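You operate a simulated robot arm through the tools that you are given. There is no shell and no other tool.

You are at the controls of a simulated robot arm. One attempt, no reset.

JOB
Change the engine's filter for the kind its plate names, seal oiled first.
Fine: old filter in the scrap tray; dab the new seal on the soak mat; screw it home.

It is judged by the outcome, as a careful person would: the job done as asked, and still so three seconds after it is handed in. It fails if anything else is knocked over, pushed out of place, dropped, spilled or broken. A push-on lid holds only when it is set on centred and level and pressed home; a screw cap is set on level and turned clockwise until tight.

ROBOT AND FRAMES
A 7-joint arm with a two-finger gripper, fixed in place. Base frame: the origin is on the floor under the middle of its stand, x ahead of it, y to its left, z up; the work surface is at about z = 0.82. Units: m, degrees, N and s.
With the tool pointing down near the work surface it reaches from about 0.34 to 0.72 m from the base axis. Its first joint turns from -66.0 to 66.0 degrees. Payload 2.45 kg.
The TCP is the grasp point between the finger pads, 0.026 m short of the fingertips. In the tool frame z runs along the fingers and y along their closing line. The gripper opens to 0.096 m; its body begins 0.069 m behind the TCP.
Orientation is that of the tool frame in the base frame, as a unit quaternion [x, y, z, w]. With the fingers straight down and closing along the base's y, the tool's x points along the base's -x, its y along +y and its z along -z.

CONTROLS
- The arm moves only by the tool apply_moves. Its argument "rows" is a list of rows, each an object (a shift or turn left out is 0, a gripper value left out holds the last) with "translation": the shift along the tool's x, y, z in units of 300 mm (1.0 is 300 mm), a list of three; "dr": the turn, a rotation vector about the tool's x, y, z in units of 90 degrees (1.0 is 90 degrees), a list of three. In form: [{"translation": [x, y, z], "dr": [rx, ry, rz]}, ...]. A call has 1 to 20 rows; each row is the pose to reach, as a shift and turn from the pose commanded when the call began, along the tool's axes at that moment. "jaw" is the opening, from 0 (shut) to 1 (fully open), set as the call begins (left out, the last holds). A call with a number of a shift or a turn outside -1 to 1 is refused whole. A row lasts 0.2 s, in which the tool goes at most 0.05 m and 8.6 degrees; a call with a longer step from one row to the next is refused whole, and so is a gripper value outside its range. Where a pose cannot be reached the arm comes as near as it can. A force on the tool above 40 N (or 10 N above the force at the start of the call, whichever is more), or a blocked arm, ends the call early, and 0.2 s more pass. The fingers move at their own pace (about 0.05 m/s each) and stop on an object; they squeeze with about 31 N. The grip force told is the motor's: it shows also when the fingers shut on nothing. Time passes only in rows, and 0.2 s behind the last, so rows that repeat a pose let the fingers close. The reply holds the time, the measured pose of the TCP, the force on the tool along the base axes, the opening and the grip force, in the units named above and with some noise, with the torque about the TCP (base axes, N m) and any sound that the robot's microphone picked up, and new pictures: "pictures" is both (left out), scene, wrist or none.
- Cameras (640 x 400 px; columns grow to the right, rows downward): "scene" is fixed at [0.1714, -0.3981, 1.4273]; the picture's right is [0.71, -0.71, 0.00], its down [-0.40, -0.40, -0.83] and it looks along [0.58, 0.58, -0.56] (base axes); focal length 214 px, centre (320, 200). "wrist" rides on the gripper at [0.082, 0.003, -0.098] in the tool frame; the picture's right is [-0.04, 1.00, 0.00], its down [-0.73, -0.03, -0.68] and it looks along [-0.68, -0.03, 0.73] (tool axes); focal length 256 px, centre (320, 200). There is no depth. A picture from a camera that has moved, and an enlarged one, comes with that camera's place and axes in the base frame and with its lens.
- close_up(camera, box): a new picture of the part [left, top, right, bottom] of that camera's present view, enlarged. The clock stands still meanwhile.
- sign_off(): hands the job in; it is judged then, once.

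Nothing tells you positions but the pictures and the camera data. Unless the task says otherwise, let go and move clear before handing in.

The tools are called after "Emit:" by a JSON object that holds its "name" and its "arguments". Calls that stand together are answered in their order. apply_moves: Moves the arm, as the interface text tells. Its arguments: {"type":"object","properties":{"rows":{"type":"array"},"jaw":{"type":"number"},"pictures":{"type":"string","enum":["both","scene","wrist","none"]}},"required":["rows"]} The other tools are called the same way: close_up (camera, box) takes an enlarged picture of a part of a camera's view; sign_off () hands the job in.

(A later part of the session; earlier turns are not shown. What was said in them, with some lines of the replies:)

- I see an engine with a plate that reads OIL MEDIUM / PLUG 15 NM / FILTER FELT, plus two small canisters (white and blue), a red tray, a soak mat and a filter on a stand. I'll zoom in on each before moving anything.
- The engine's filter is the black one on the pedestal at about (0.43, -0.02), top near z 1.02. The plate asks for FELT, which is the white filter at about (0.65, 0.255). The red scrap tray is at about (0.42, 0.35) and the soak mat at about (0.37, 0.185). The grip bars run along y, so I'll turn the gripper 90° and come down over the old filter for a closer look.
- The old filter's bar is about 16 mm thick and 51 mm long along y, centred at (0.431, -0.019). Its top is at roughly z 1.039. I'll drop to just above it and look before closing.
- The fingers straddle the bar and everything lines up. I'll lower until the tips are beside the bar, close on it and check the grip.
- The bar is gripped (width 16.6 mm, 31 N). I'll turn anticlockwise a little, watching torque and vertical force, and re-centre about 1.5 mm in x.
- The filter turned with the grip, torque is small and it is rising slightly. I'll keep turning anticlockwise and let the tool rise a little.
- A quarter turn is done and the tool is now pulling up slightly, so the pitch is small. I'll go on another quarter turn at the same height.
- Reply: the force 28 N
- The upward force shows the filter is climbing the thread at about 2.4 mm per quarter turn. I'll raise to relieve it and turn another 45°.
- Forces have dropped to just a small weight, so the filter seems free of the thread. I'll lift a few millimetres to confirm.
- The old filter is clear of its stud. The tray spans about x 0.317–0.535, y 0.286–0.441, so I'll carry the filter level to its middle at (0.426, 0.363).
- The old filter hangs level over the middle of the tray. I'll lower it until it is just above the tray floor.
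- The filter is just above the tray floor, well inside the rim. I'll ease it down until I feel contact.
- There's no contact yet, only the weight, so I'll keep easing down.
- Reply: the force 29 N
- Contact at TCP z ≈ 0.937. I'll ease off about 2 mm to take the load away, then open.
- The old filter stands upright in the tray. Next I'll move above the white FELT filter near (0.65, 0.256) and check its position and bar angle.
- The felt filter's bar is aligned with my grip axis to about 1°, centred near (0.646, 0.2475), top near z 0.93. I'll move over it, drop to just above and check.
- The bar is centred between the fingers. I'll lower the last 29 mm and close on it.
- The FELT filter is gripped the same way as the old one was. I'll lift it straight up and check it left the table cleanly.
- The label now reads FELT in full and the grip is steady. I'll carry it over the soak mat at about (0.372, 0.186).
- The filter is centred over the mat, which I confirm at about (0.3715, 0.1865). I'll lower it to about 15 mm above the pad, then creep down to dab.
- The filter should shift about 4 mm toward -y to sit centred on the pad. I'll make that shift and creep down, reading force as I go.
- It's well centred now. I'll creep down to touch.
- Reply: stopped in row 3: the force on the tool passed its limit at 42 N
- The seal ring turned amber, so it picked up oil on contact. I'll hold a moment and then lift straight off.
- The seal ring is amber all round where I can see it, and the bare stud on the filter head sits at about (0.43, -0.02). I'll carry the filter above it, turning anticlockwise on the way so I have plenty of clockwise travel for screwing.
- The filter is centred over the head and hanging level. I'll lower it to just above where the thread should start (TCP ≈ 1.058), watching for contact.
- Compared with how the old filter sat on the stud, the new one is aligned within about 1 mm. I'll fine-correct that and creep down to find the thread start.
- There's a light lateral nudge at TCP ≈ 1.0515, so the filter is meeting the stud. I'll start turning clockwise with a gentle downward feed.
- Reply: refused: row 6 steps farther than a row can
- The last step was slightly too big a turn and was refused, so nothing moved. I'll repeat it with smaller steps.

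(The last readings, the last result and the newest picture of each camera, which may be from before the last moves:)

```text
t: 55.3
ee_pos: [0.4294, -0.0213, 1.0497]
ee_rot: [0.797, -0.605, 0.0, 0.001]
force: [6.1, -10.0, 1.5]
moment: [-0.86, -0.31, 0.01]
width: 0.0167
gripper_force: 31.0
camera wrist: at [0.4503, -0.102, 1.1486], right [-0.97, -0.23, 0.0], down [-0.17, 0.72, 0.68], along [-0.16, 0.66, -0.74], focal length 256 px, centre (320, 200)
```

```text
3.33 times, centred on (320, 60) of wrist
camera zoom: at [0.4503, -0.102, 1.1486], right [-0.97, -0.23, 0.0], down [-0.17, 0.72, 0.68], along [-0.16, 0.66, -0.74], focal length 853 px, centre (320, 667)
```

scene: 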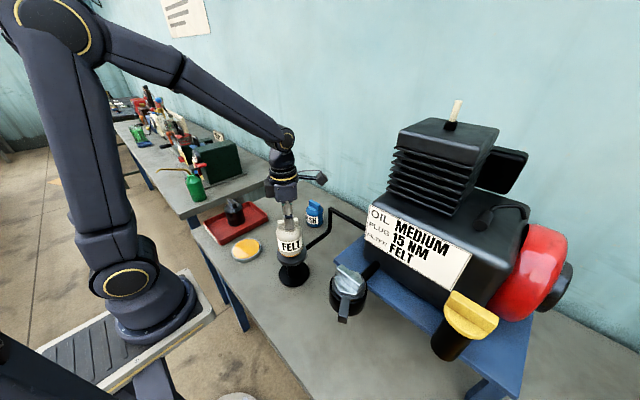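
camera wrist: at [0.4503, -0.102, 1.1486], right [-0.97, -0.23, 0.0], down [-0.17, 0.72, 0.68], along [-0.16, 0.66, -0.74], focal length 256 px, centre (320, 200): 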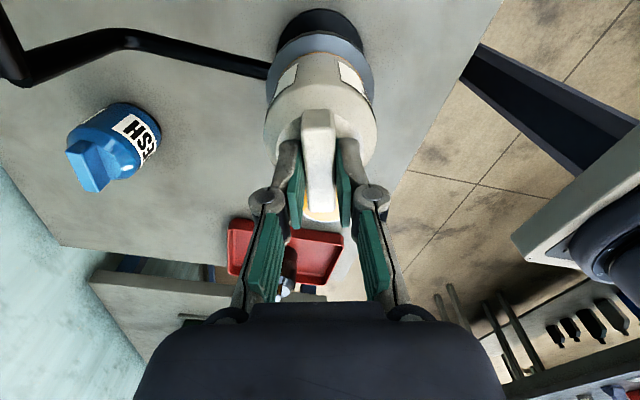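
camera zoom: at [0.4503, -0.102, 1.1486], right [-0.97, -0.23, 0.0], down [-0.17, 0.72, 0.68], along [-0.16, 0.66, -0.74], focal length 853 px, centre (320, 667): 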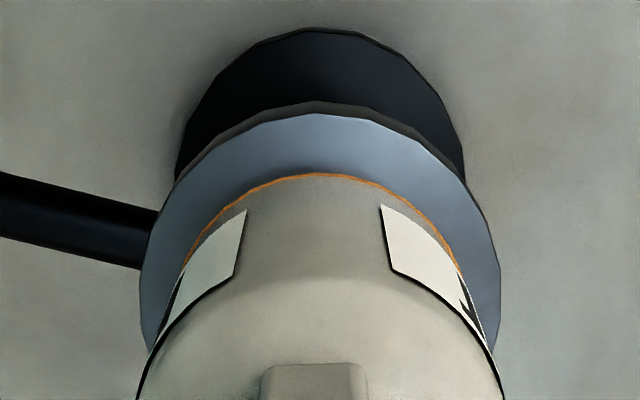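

The stud is in the hole, and the side force suggests the filter axis sits about 1.5 mm behind the grip centre. I'll shift to relieve that and keep turning clockwise about the filter's own axis.

Emit:
{"name": "apply_moves", "arguments": {"rows": [{"translation": [0.004, 0, 0], "dr": [0, 0, 0]}, {"translation": [0.004, 0.0006, 0.0007], "dr": [0, 0, 0.08]}, {"translation": [0.0039, 0.0012, 0.0014], "dr": [0, 0, 0.16]}, {"translation": [0.0036, 0.0018, 0.0021], "dr": [0, 0, 0.24]}, {"translation": [0.0033, 0.0024, 0.0028], "dr": [0, 0, 0.32]}, {"translation": [0.003, 0.003, 0.0035], "dr": [0, 0, 0.4]}, {"translation": [0.0026, 0.0034, 0.0042], "dr": [0, 0, 0.48]}], "jaw": 0, "pictures": "wrist"}}

Emit:
{"name": "close_up", "arguments": {"camera": "scene", "box": [260, 200, 330, 290]}}

Emit:
{"name": "close_up", "arguments": {"camera": "wrist", "box": [240, 0, 400, 120]}}

```text
t: 56.9
ee_pos: [0.4295, -0.0214, 1.0477]
ee_rot: [-0.52, 0.854, 0.0, 0.001]
force: [-4.9, 1.6, 8.7]
moment: [0.07, 0.14, 0.02]
width: 0.0169
gripper_force: 31.2
camera wrist: at [0.3898, -0.0935, 1.1472], right [-0.87, 0.5, 0.0], down [0.36, 0.64, 0.68], along [0.34, 0.59, -0.73], focal length 256 px, centre (320, 200)
```

wrist: 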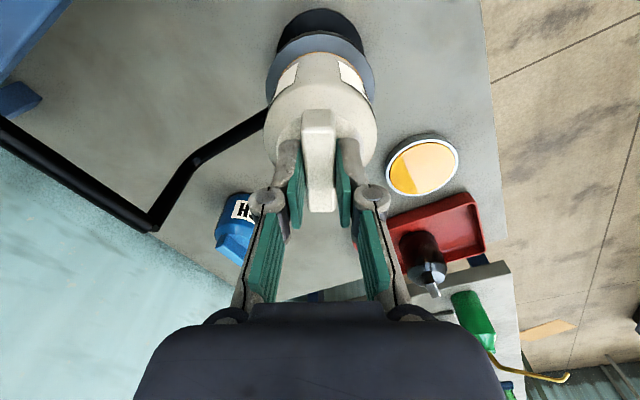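

```text
4.44 times, centred on (295, 245) of scene
camera zoom: at [0.1711, -0.3981, 1.4273], right [0.71, -0.71, 0.0], down [-0.4, -0.4, -0.83], along [0.58, 0.58, -0.56], focal length 953 px, centre (431, 0)
```

zoom: 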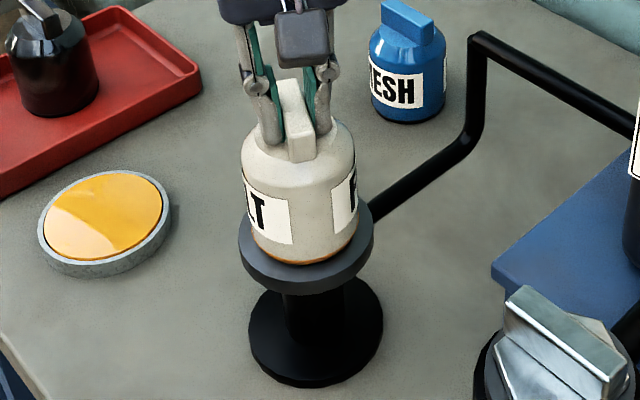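

```text
3.33 times, centred on (320, 60) of wrist
camera zoom: at [0.3898, -0.0935, 1.1472], right [-0.87, 0.5, 0.0], down [0.36, 0.64, 0.68], along [0.34, 0.59, -0.73], focal length 853 px, centre (320, 667)
```

zoom: 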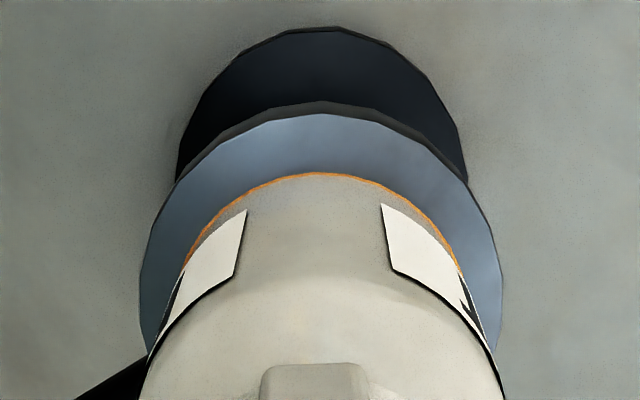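

Forces are small and the filter is feeding down. I'll go on clockwise with a slower feed.

Emit:
{"name": "apply_moves", "arguments": {"rows": [{"translation": [0, 0.002, 0.0002], "dr": [0, 0, 0.08]}, {"translation": [-0.0002, 0.0035, 0.0004], "dr": [0, 0, 0.16]}, {"translation": [-0.0004, 0.0044, 0.0006], "dr": [0, 0, 0.24]}, {"translation": [-0.0006, 0.005, 0.0009], "dr": [0, 0, 0.32]}, {"translation": [-0.001, 0.0055, 0.0012], "dr": [0, 0, 0.4]}, {"translation": [-0.0014, 0.006, 0.0015], "dr": [0, 0, 0.48]}], "jaw": 0, "pictures": "none"}}

Emit:
{"name": "close_up", "arguments": {"camera": "scene", "box": [260, 200, 330, 290]}}

Emit:
{"name": "close_up", "arguments": {"camera": "wrist", "box": [240, 0, 400, 120]}}

```text
t: 58.3
ee_pos: [0.4287, -0.0214, 1.0475]
ee_rot: [-0.168, 0.986, -0.001, 0.001]
force: [2.6, 6.0, 2.2]
moment: [-0.01, 0.17, 0.04]
width: 0.0166
gripper_force: 30.8
```

```text
4.44 times, centred on (295, 245) of scene
camera zoom: at [0.1715, -0.398, 1.4273], right [0.71, -0.71, 0.0], down [-0.4, -0.4, -0.83], along [0.58, 0.58, -0.56], focal length 953 px, centre (431, 0)
```

zoom: 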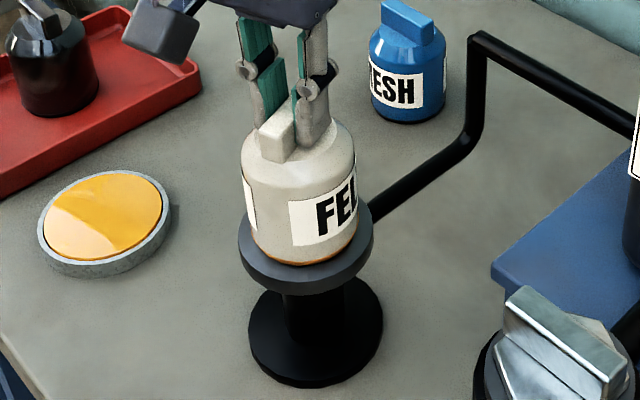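

```text
3.33 times, centred on (320, 60) of wrist
camera zoom: at [0.3511, -0.0456, 1.1462], right [-0.29, 0.96, 0.0], down [0.7, 0.22, 0.68], along [0.65, 0.2, -0.73], focal length 853 px, centre (320, 667)
```

zoom: 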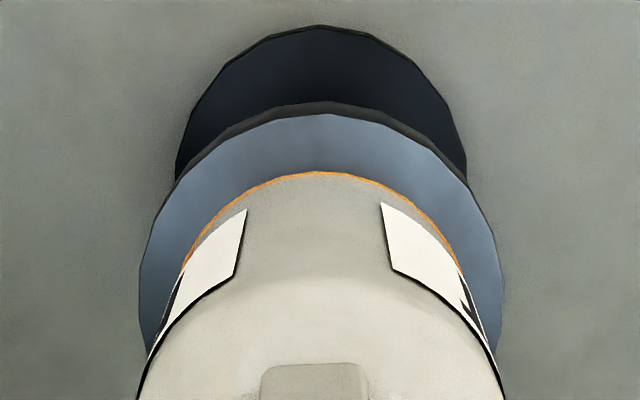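

The thread is drawing the filter down at about 2 mm per quarter turn. I'll continue clockwise with a matched feed.

Emit:
{"name": "apply_moves", "arguments": {"rows": [{"translation": [-0.001, 0.002, 0.0004], "dr": [0, 0, 0.08]}, {"translation": [-0.002, 0.003, 0.0009], "dr": [0, 0, 0.16]}, {"translation": [-0.0025, 0.0035, 0.0014], "dr": [0, 0, 0.24]}, {"translation": [-0.003, 0.0038, 0.0019], "dr": [0, 0, 0.32]}, {"translation": [-0.0035, 0.004, 0.0024], "dr": [0, 0, 0.4]}, {"translation": [-0.004, 0.0042, 0.0029], "dr": [0, 0, 0.48]}], "jaw": 0, "pictures": "none"}}

Emit:
{"name": "close_up", "arguments": {"camera": "scene", "box": [260, 200, 330, 290]}}

Emit:
{"name": "close_up", "arguments": {"camera": "wrist", "box": [240, 0, 400, 120]}}

```text
t: 59.7
ee_pos: [0.4288, -0.0193, 1.0473]
ee_rot: [0.207, 0.978, 0.0, -0.001]
force: [-5.7, 2.6, 3.1]
moment: [-0.13, -0.17, 0.01]
width: 0.0168
gripper_force: 31.3
```

```text
4.44 times, centred on (295, 245) of scene
camera zoom: at [0.1712, -0.3981, 1.4273], right [0.71, -0.71, 0.0], down [-0.4, -0.4, -0.83], along [0.58, 0.58, -0.56], focal length 953 px, centre (431, 0)
```

zoom: 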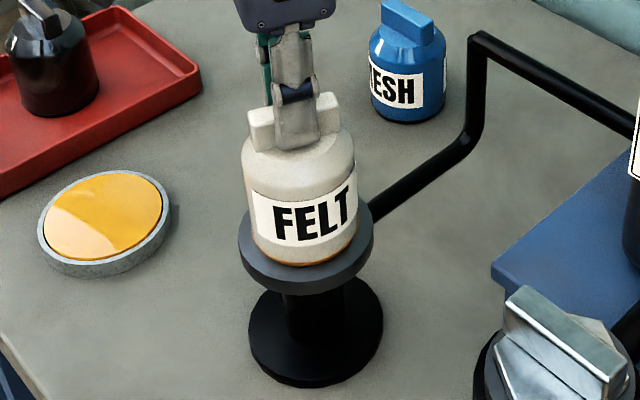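

```text
3.33 times, centred on (320, 60) of wrist
camera zoom: at [0.3563, 0.0156, 1.1454], right [0.44, 0.9, 0.0], down [0.66, -0.32, 0.68], along [0.61, -0.3, -0.73], focal length 853 px, centre (320, 667)
```

zoom: 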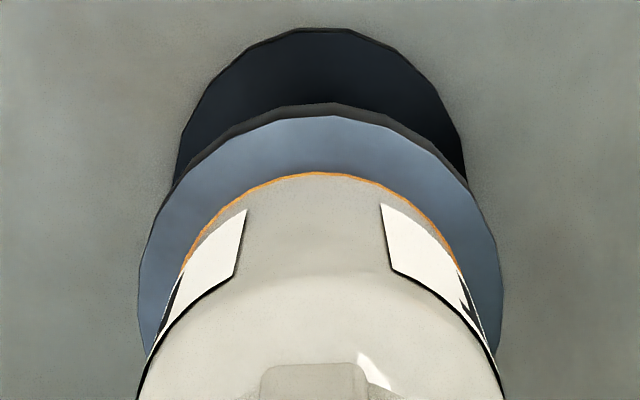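

Still turning freely with low torque, so it isn't tight yet. I'll carry on clockwise and relieve the small side force.

Emit:
{"name": "apply_moves", "arguments": {"rows": [{"translation": [0.002, 0.0005, 0.0005], "dr": [0, 0, 0.08]}, {"translation": [0.003, 0.001, 0.001], "dr": [0, 0, 0.16]}, {"translation": [0.0032, 0.0015, 0.0016], "dr": [0, 0, 0.24]}, {"translation": [0.003, 0.002, 0.0021], "dr": [0, 0, 0.32]}, {"translation": [0.0027, 0.0025, 0.0027], "dr": [0, 0, 0.4]}, {"translation": [0.0024, 0.003, 0.0032], "dr": [0, 0, 0.48]}], "jaw": 0, "pictures": "none"}}

Emit:
{"name": "close_up", "arguments": {"camera": "scene", "box": [260, 200, 330, 290]}}

Emit:
{"name": "close_up", "arguments": {"camera": "wrist", "box": [240, 0, 400, 120]}}

```text
t: 61.1
ee_pos: [0.4284, -0.0195, 1.0462]
ee_rot: [0.548, 0.837, -0.001, 0.001]
force: [0.0, -13.3, 2.5]
moment: [-0.29, 0.0, 3.13]
width: 0.0354
gripper_force: 30.8
```

```text
4.44 times, centred on (295, 245) of scene
camera zoom: at [0.1714, -0.3985, 1.4271], right [0.71, -0.71, 0.0], down [-0.4, -0.4, -0.83], along [0.58, 0.58, -0.56], focal length 953 px, centre (431, 0)
```

zoom: 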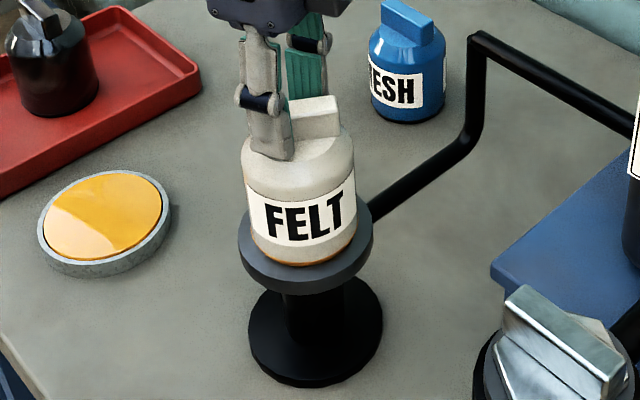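

```text
3.33 times, centred on (320, 60) of wrist
camera zoom: at [0.4001, 0.0562, 1.1445], right [0.93, 0.36, 0.0], down [0.26, -0.68, 0.68], along [0.25, -0.64, -0.73], focal length 853 px, centre (320, 667)
```

zoom: 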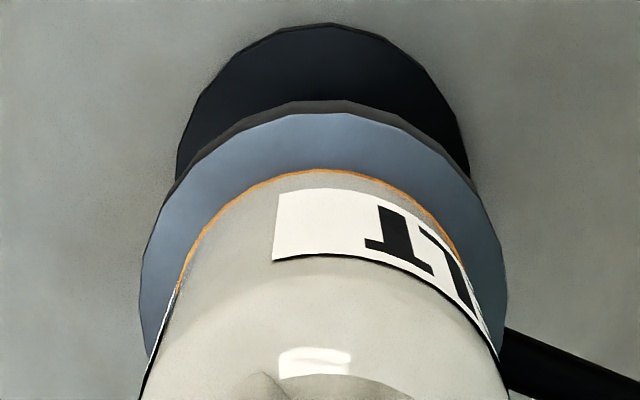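

Torque jumped to 3.1 N·m and the fingers slid round the bar (width 35 mm), so the filter has come up tight. I'll open, look at the bar angle, then re-grip to confirm tightness.

Emit:
{"name": "apply_moves", "arguments": {"rows": [{}, {}, {}], "jaw": 0.75, "pictures": "wrist"}}

Emit:
{"name": "close_up", "arguments": {"camera": "wrist", "box": [200, 20, 440, 200]}}

Emit:
{"name": "close_up", "arguments": {"camera": "scene", "box": [260, 200, 330, 290]}}

```text
t: 61.9
ee_pos: [0.4286, -0.0183, 1.0462]
ee_rot: [0.552, 0.834, 0.001, 0.001]
force: [-0.3, 0.4, -0.4]
moment: [0.0, 0.0, -0.01]
width: 0.072
gripper_force: 0.1
camera wrist: at [0.4006, 0.0574, 1.1446], right [0.94, 0.35, 0.0], down [0.26, -0.69, 0.68], along [0.24, -0.64, -0.73], focal length 256 px, centre (320, 200)
```

wrist: 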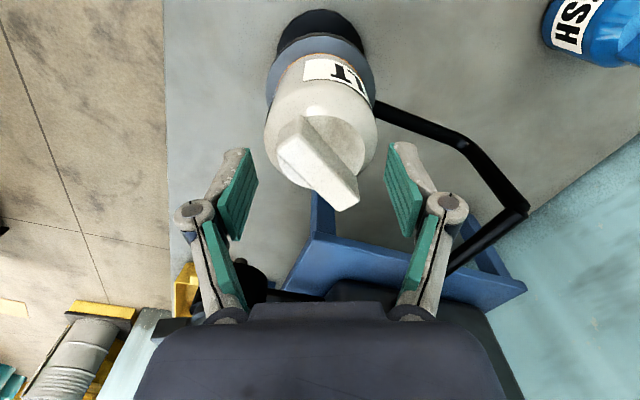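

```text
2.22 times, centred on (320, 110) of wrist
camera zoom: at [0.4006, 0.0574, 1.1446], right [0.94, 0.35, 0.0], down [0.26, -0.69, 0.68], along [0.24, -0.64, -0.73], focal length 569 px, centre (320, 400)
```

zoom: 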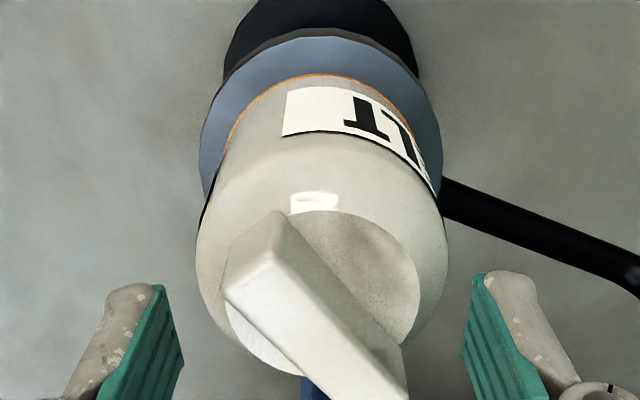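

```text
4.44 times, centred on (295, 245) of scene
camera zoom: at [0.1714, -0.3981, 1.4273], right [0.71, -0.71, 0.0], down [-0.4, -0.4, -0.83], along [0.58, 0.58, -0.56], focal length 953 px, centre (431, 0)
```

zoom: 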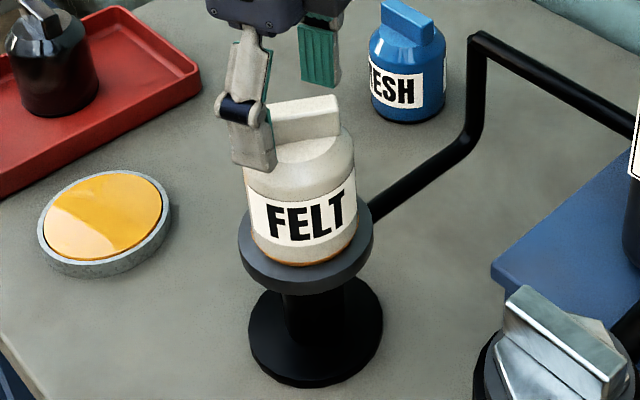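

The filter sits upright on the head and its bar is 36° behind the fingers. I'll turn back to line up with the bar, re-grip and check that it won't turn further.

Emit:
{"name": "apply_moves", "arguments": {"rows": [{"translation": [-0.001, 0.0005, 0], "dr": [0, 0, -0.08]}, {"translation": [-0.002, 0.001, 0], "dr": [0, 0, -0.16]}, {"translation": [-0.003, 0.0015, 0], "dr": [0, 0, -0.24]}, {"translation": [-0.0043, 0.0027, 0], "dr": [0, 0, -0.32]}, {"translation": [-0.0043, 0.0027, 0], "dr": [0, 0, -0.4]}, {"translation": [-0.0043, 0.0027, 0], "dr": [0, 0, -0.4]}], "jaw": 0.75, "pictures": "none"}}

Emit:
{"name": "close_up", "arguments": {"camera": "wrist", "box": [200, 60, 440, 240]}}

```text
t: 63.3
ee_pos: [0.4295, -0.0196, 1.0481]
ee_rot: [0.265, 0.964, 0.0, 0.001]
force: [0.2, -0.4, -0.8]
moment: [0.01, 0.0, 0.02]
width: 0.072
gripper_force: 0.0
```

```text
2.22 times, centred on (320, 150) of wrist
camera zoom: at [0.3623, 0.0246, 1.1443], right [0.55, 0.84, 0.0], down [0.61, -0.4, 0.68], along [0.57, -0.37, -0.73], focal length 569 px, centre (320, 311)
```

zoom: 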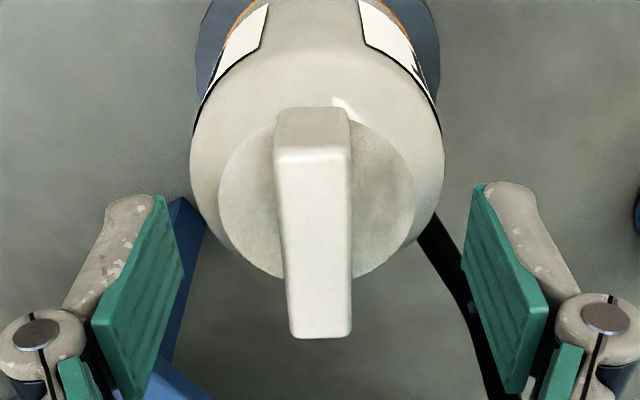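

Emit:
{"name": "apply_moves", "arguments": {"rows": [{}, {}, {}, {}, {}, {}], "jaw": 0, "pictures": "none"}}

Emit:
{"name": "apply_moves", "arguments": {"rows": [{"dr": [0, 0, 0.02]}, {"dr": [0, 0, 0.04]}, {"dr": [0, 0, 0.06]}], "jaw": 0, "pictures": "none"}}

```text
t: 64.7
ee_pos: [0.4292, -0.0189, 1.0454]
ee_rot: [0.268, 0.963, -0.001, 0.0]
force: [-3.6, -7.4, 0.2]
moment: [-0.19, 0.08, 0.01]
width: 0.0168
gripper_force: 30.5
```

```text
t: 65.5
ee_pos: [0.4306, -0.0203, 1.0452]
ee_rot: [0.311, 0.95, 0.0, 0.0]
force: [-4.2, -11.8, 0.9]
moment: [-0.29, 0.06, 1.06]
width: 0.0184
gripper_force: 31.2
```

The torque comes on immediately, so it is resisting. I'll apply a bit more to confirm it's tight.

Emit:
{"name": "apply_moves", "arguments": {"rows": [{"dr": [0, 0, 0.03]}, {"dr": [0, 0, 0.06]}, {"dr": [0, 0, 0.09]}], "jaw": 0, "pictures": "wrist"}}

Emit:
{"name": "close_up", "arguments": {"camera": "scene", "box": [260, 200, 330, 290]}}

Emit:
{"name": "close_up", "arguments": {"camera": "wrist", "box": [200, 60, 440, 240]}}

```text
t: 66.3
ee_pos: [0.4303, -0.0205, 1.0465]
ee_rot: [0.378, 0.926, 0.0, 0.002]
force: [2.0, -18.3, -0.6]
moment: [-0.42, -0.05, 1.38]
width: 0.0219
gripper_force: 30.6
camera wrist: at [0.3752, 0.0385, 1.1446], right [0.73, 0.69, 0.0], down [0.5, -0.53, 0.68], along [0.47, -0.5, -0.73], focal length 256 px, centre (320, 200)
```

wrist: 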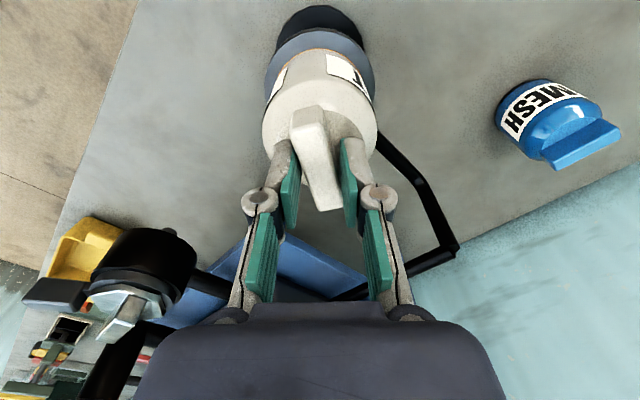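

```text
4.44 times, centred on (295, 245) of scene
camera zoom: at [0.1715, -0.3987, 1.4271], right [0.71, -0.71, 0.0], down [-0.4, -0.4, -0.83], along [0.58, 0.58, -0.56], focal length 953 px, centre (431, 0)
```

zoom: 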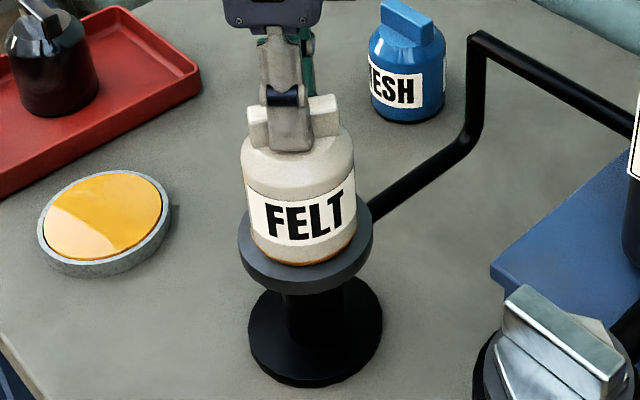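

```text
2.22 times, centred on (320, 150) of wrist
camera zoom: at [0.3752, 0.0385, 1.1446], right [0.73, 0.69, 0.0], down [0.5, -0.53, 0.68], along [0.47, -0.5, -0.73], focal length 569 px, centre (320, 311)
```

zoom: 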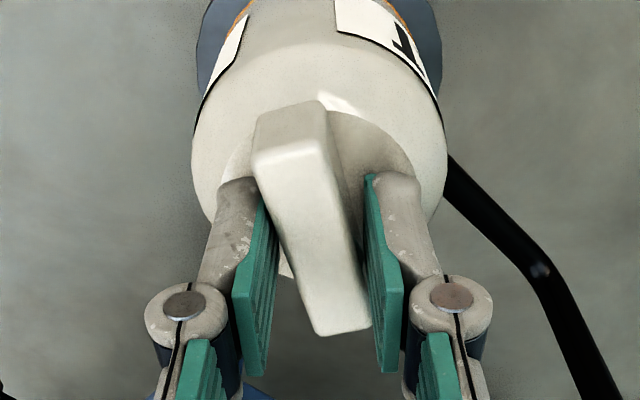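

The filter didn't move under more torque (the label stayed put and only the fingers twisted), so it is tight. I'll open, re-align with the bar, and do a light upward tug to confirm the thread holds.

Emit:
{"name": "apply_moves", "arguments": {"rows": [{}, {}, {}, {"dr": [0, 0, -0.05]}, {"dr": [0, 0, -0.11]}, {"dr": [0, 0, -0.16]}, {"dr": [0, 0, -0.16]}], "jaw": 0.6, "pictures": "none"}}

Emit:
{"name": "apply_moves", "arguments": {"rows": [{}, {}, {}, {}, {}], "jaw": 0, "pictures": "none"}}

Emit:
{"name": "apply_moves", "arguments": {"rows": [{"translation": [0, 0, -0.002]}, {"translation": [0, 0, -0.004]}, {"translation": [0, 0, -0.004]}], "jaw": 0, "pictures": "none"}}

```text
t: 67.9
ee_pos: [0.429, -0.0192, 1.0456]
ee_rot: [0.259, 0.966, 0.0, 0.001]
force: [-0.4, -1.1, -0.1]
moment: [-0.01, -0.02, -0.01]
width: 0.0578
gripper_force: 0.0
```

```text
t: 69.1
ee_pos: [0.4293, -0.0187, 1.0455]
ee_rot: [0.259, 0.966, 0.0, 0.001]
force: [-3.1, -6.9, 0.3]
moment: [-0.19, 0.06, -0.01]
width: 0.0164
gripper_force: 30.8
```

```text
t: 69.9
ee_pos: [0.4287, -0.0198, 1.0456]
ee_rot: [0.26, 0.966, -0.001, -0.001]
force: [-3.4, -10.2, -11.0]
moment: [-0.39, -0.12, 0.01]
width: 0.0164
gripper_force: 31.3
```

The tug reached 11 N with no movement, so the thread holds. I'll relax, open and back away straight up.

Emit:
{"name": "apply_moves", "arguments": {"rows": [{"translation": [0, 0, 0.002]}, {"translation": [0, 0, 0.004]}, {"translation": [0, 0, 0.004]}], "jaw": 0, "pictures": "none"}}

Emit:
{"name": "apply_moves", "arguments": {"rows": [{}, {}, {}, {}], "jaw": 0.7, "pictures": "none"}}

Emit:
{"name": "apply_moves", "arguments": {"rows": [{"translation": [0, 0, -0.03]}, {"translation": [0, 0, -0.08]}, {"translation": [0, 0, -0.15]}, {"translation": [0, 0, -0.24]}, {"translation": [0, 0, -0.34]}, {"translation": [0, 0, -0.44]}, {"translation": [0, 0, -0.54]}, {"translation": [0, 0, -0.6]}, {"translation": [0, 0, -0.6]}], "jaw": 0.7}}

Emit:
{"name": "close_up", "arguments": {"camera": "scene", "box": [200, 170, 360, 290]}}

Emit:
{"name": "close_up", "arguments": {"camera": "scene", "box": [265, 210, 320, 270]}}

```text
t: 70.7
ee_pos: [0.4287, -0.0205, 1.0469]
ee_rot: [0.26, 0.966, 0.0, 0.001]
force: [-6.4, -12.5, -0.2]
moment: [-0.22, 0.38, -0.03]
width: 0.0165
gripper_force: 31.3
```

```text
t: 71.7
ee_pos: [0.4295, -0.0194, 1.0445]
ee_rot: [0.259, 0.966, 0.0, 0.001]
force: [0.0, 0.3, 0.2]
moment: [0.02, 0.04, 0.02]
width: 0.0671
gripper_force: 0.0
```

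```text
t: 73.7
ee_pos: [0.4296, -0.0196, 1.2286]
ee_rot: [0.259, 0.966, 0.0, 0.001]
force: [-0.3, -0.1, 0.0]
moment: [0.02, -0.04, 0.01]
width: 0.0676
gripper_force: 0.0
camera wrist: at [0.3616, 0.0235, 1.3251], right [0.53, 0.84, 0.0], down [0.62, -0.39, 0.68], along [0.57, -0.36, -0.73], focal length 256 px, centre (320, 200)
```

scene: 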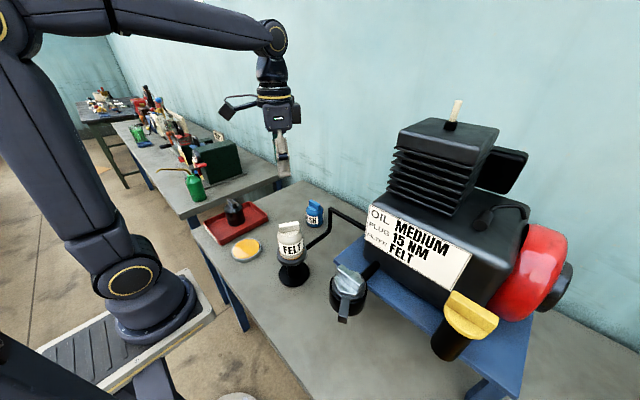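
wrist: 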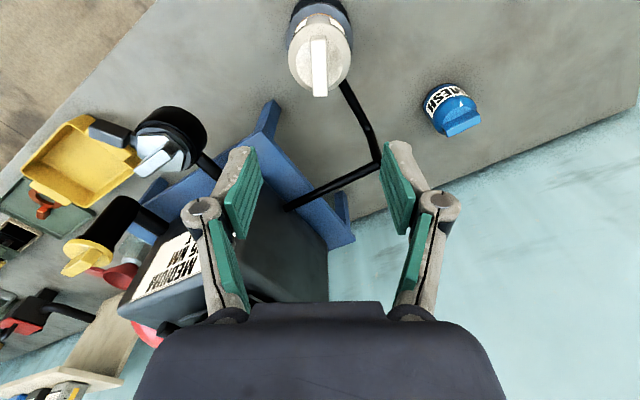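

```text
3.33 times, centred on (280, 230) of scene
camera zoom: at [0.1714, -0.3981, 1.4273], right [0.71, -0.71, 0.0], down [-0.4, -0.4, -0.83], along [0.58, 0.58, -0.56], focal length 715 px, centre (453, 100)
```

zoom: 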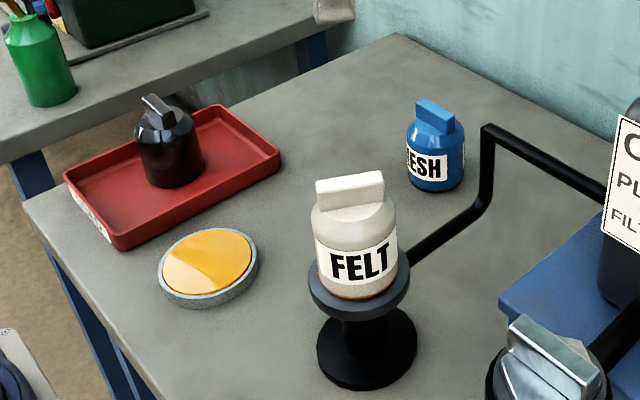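

```text
6.67 times, centred on (292, 240) of scene
camera zoom: at [0.1714, -0.3981, 1.4273], right [0.71, -0.71, 0.0], down [-0.4, -0.4, -0.83], along [0.58, 0.58, -0.56], focal length 1430 px, centre (503, -67)
```

zoom: 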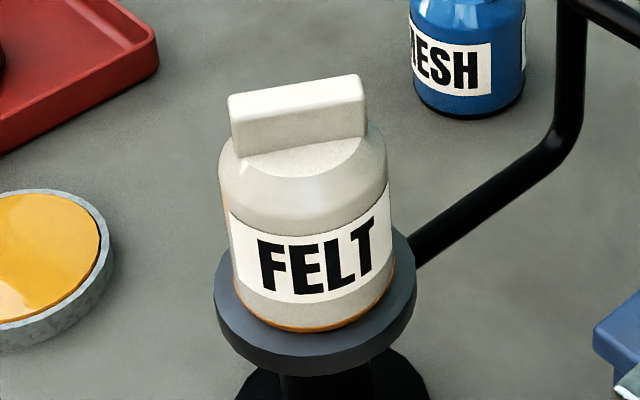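

The FELT filter is screwed tight and level on the head with its amber oiled seal. The old filter stands in the scrap tray, and the mat, the MESH filter and the engine parts haven't moved. The gripper is open and clear, so I'm handing in.

Emit:
{"name": "sign_off", "arguments": {}}

```text
The job is handed in.
```

The filter change is finished and handed in; I haven't seen the judge's result.

- **Old filter:** I unscrewed it and stood it upright in the red scrap tray.
- **New filter:** The engine's plate names FELT, so I used the white FELT filter. Its seal turned amber after the dab on the soak mat.
- **Fit:** I screwed it on clockwise until it stopped at about 3 N·m. It would not turn further when I gripped it again, and it held against an 11 N upward pull.
- **Surroundings:** In the last pictures the mat, the MESH filter and the engine parts were where they started. The gripper was open and clear of everything.
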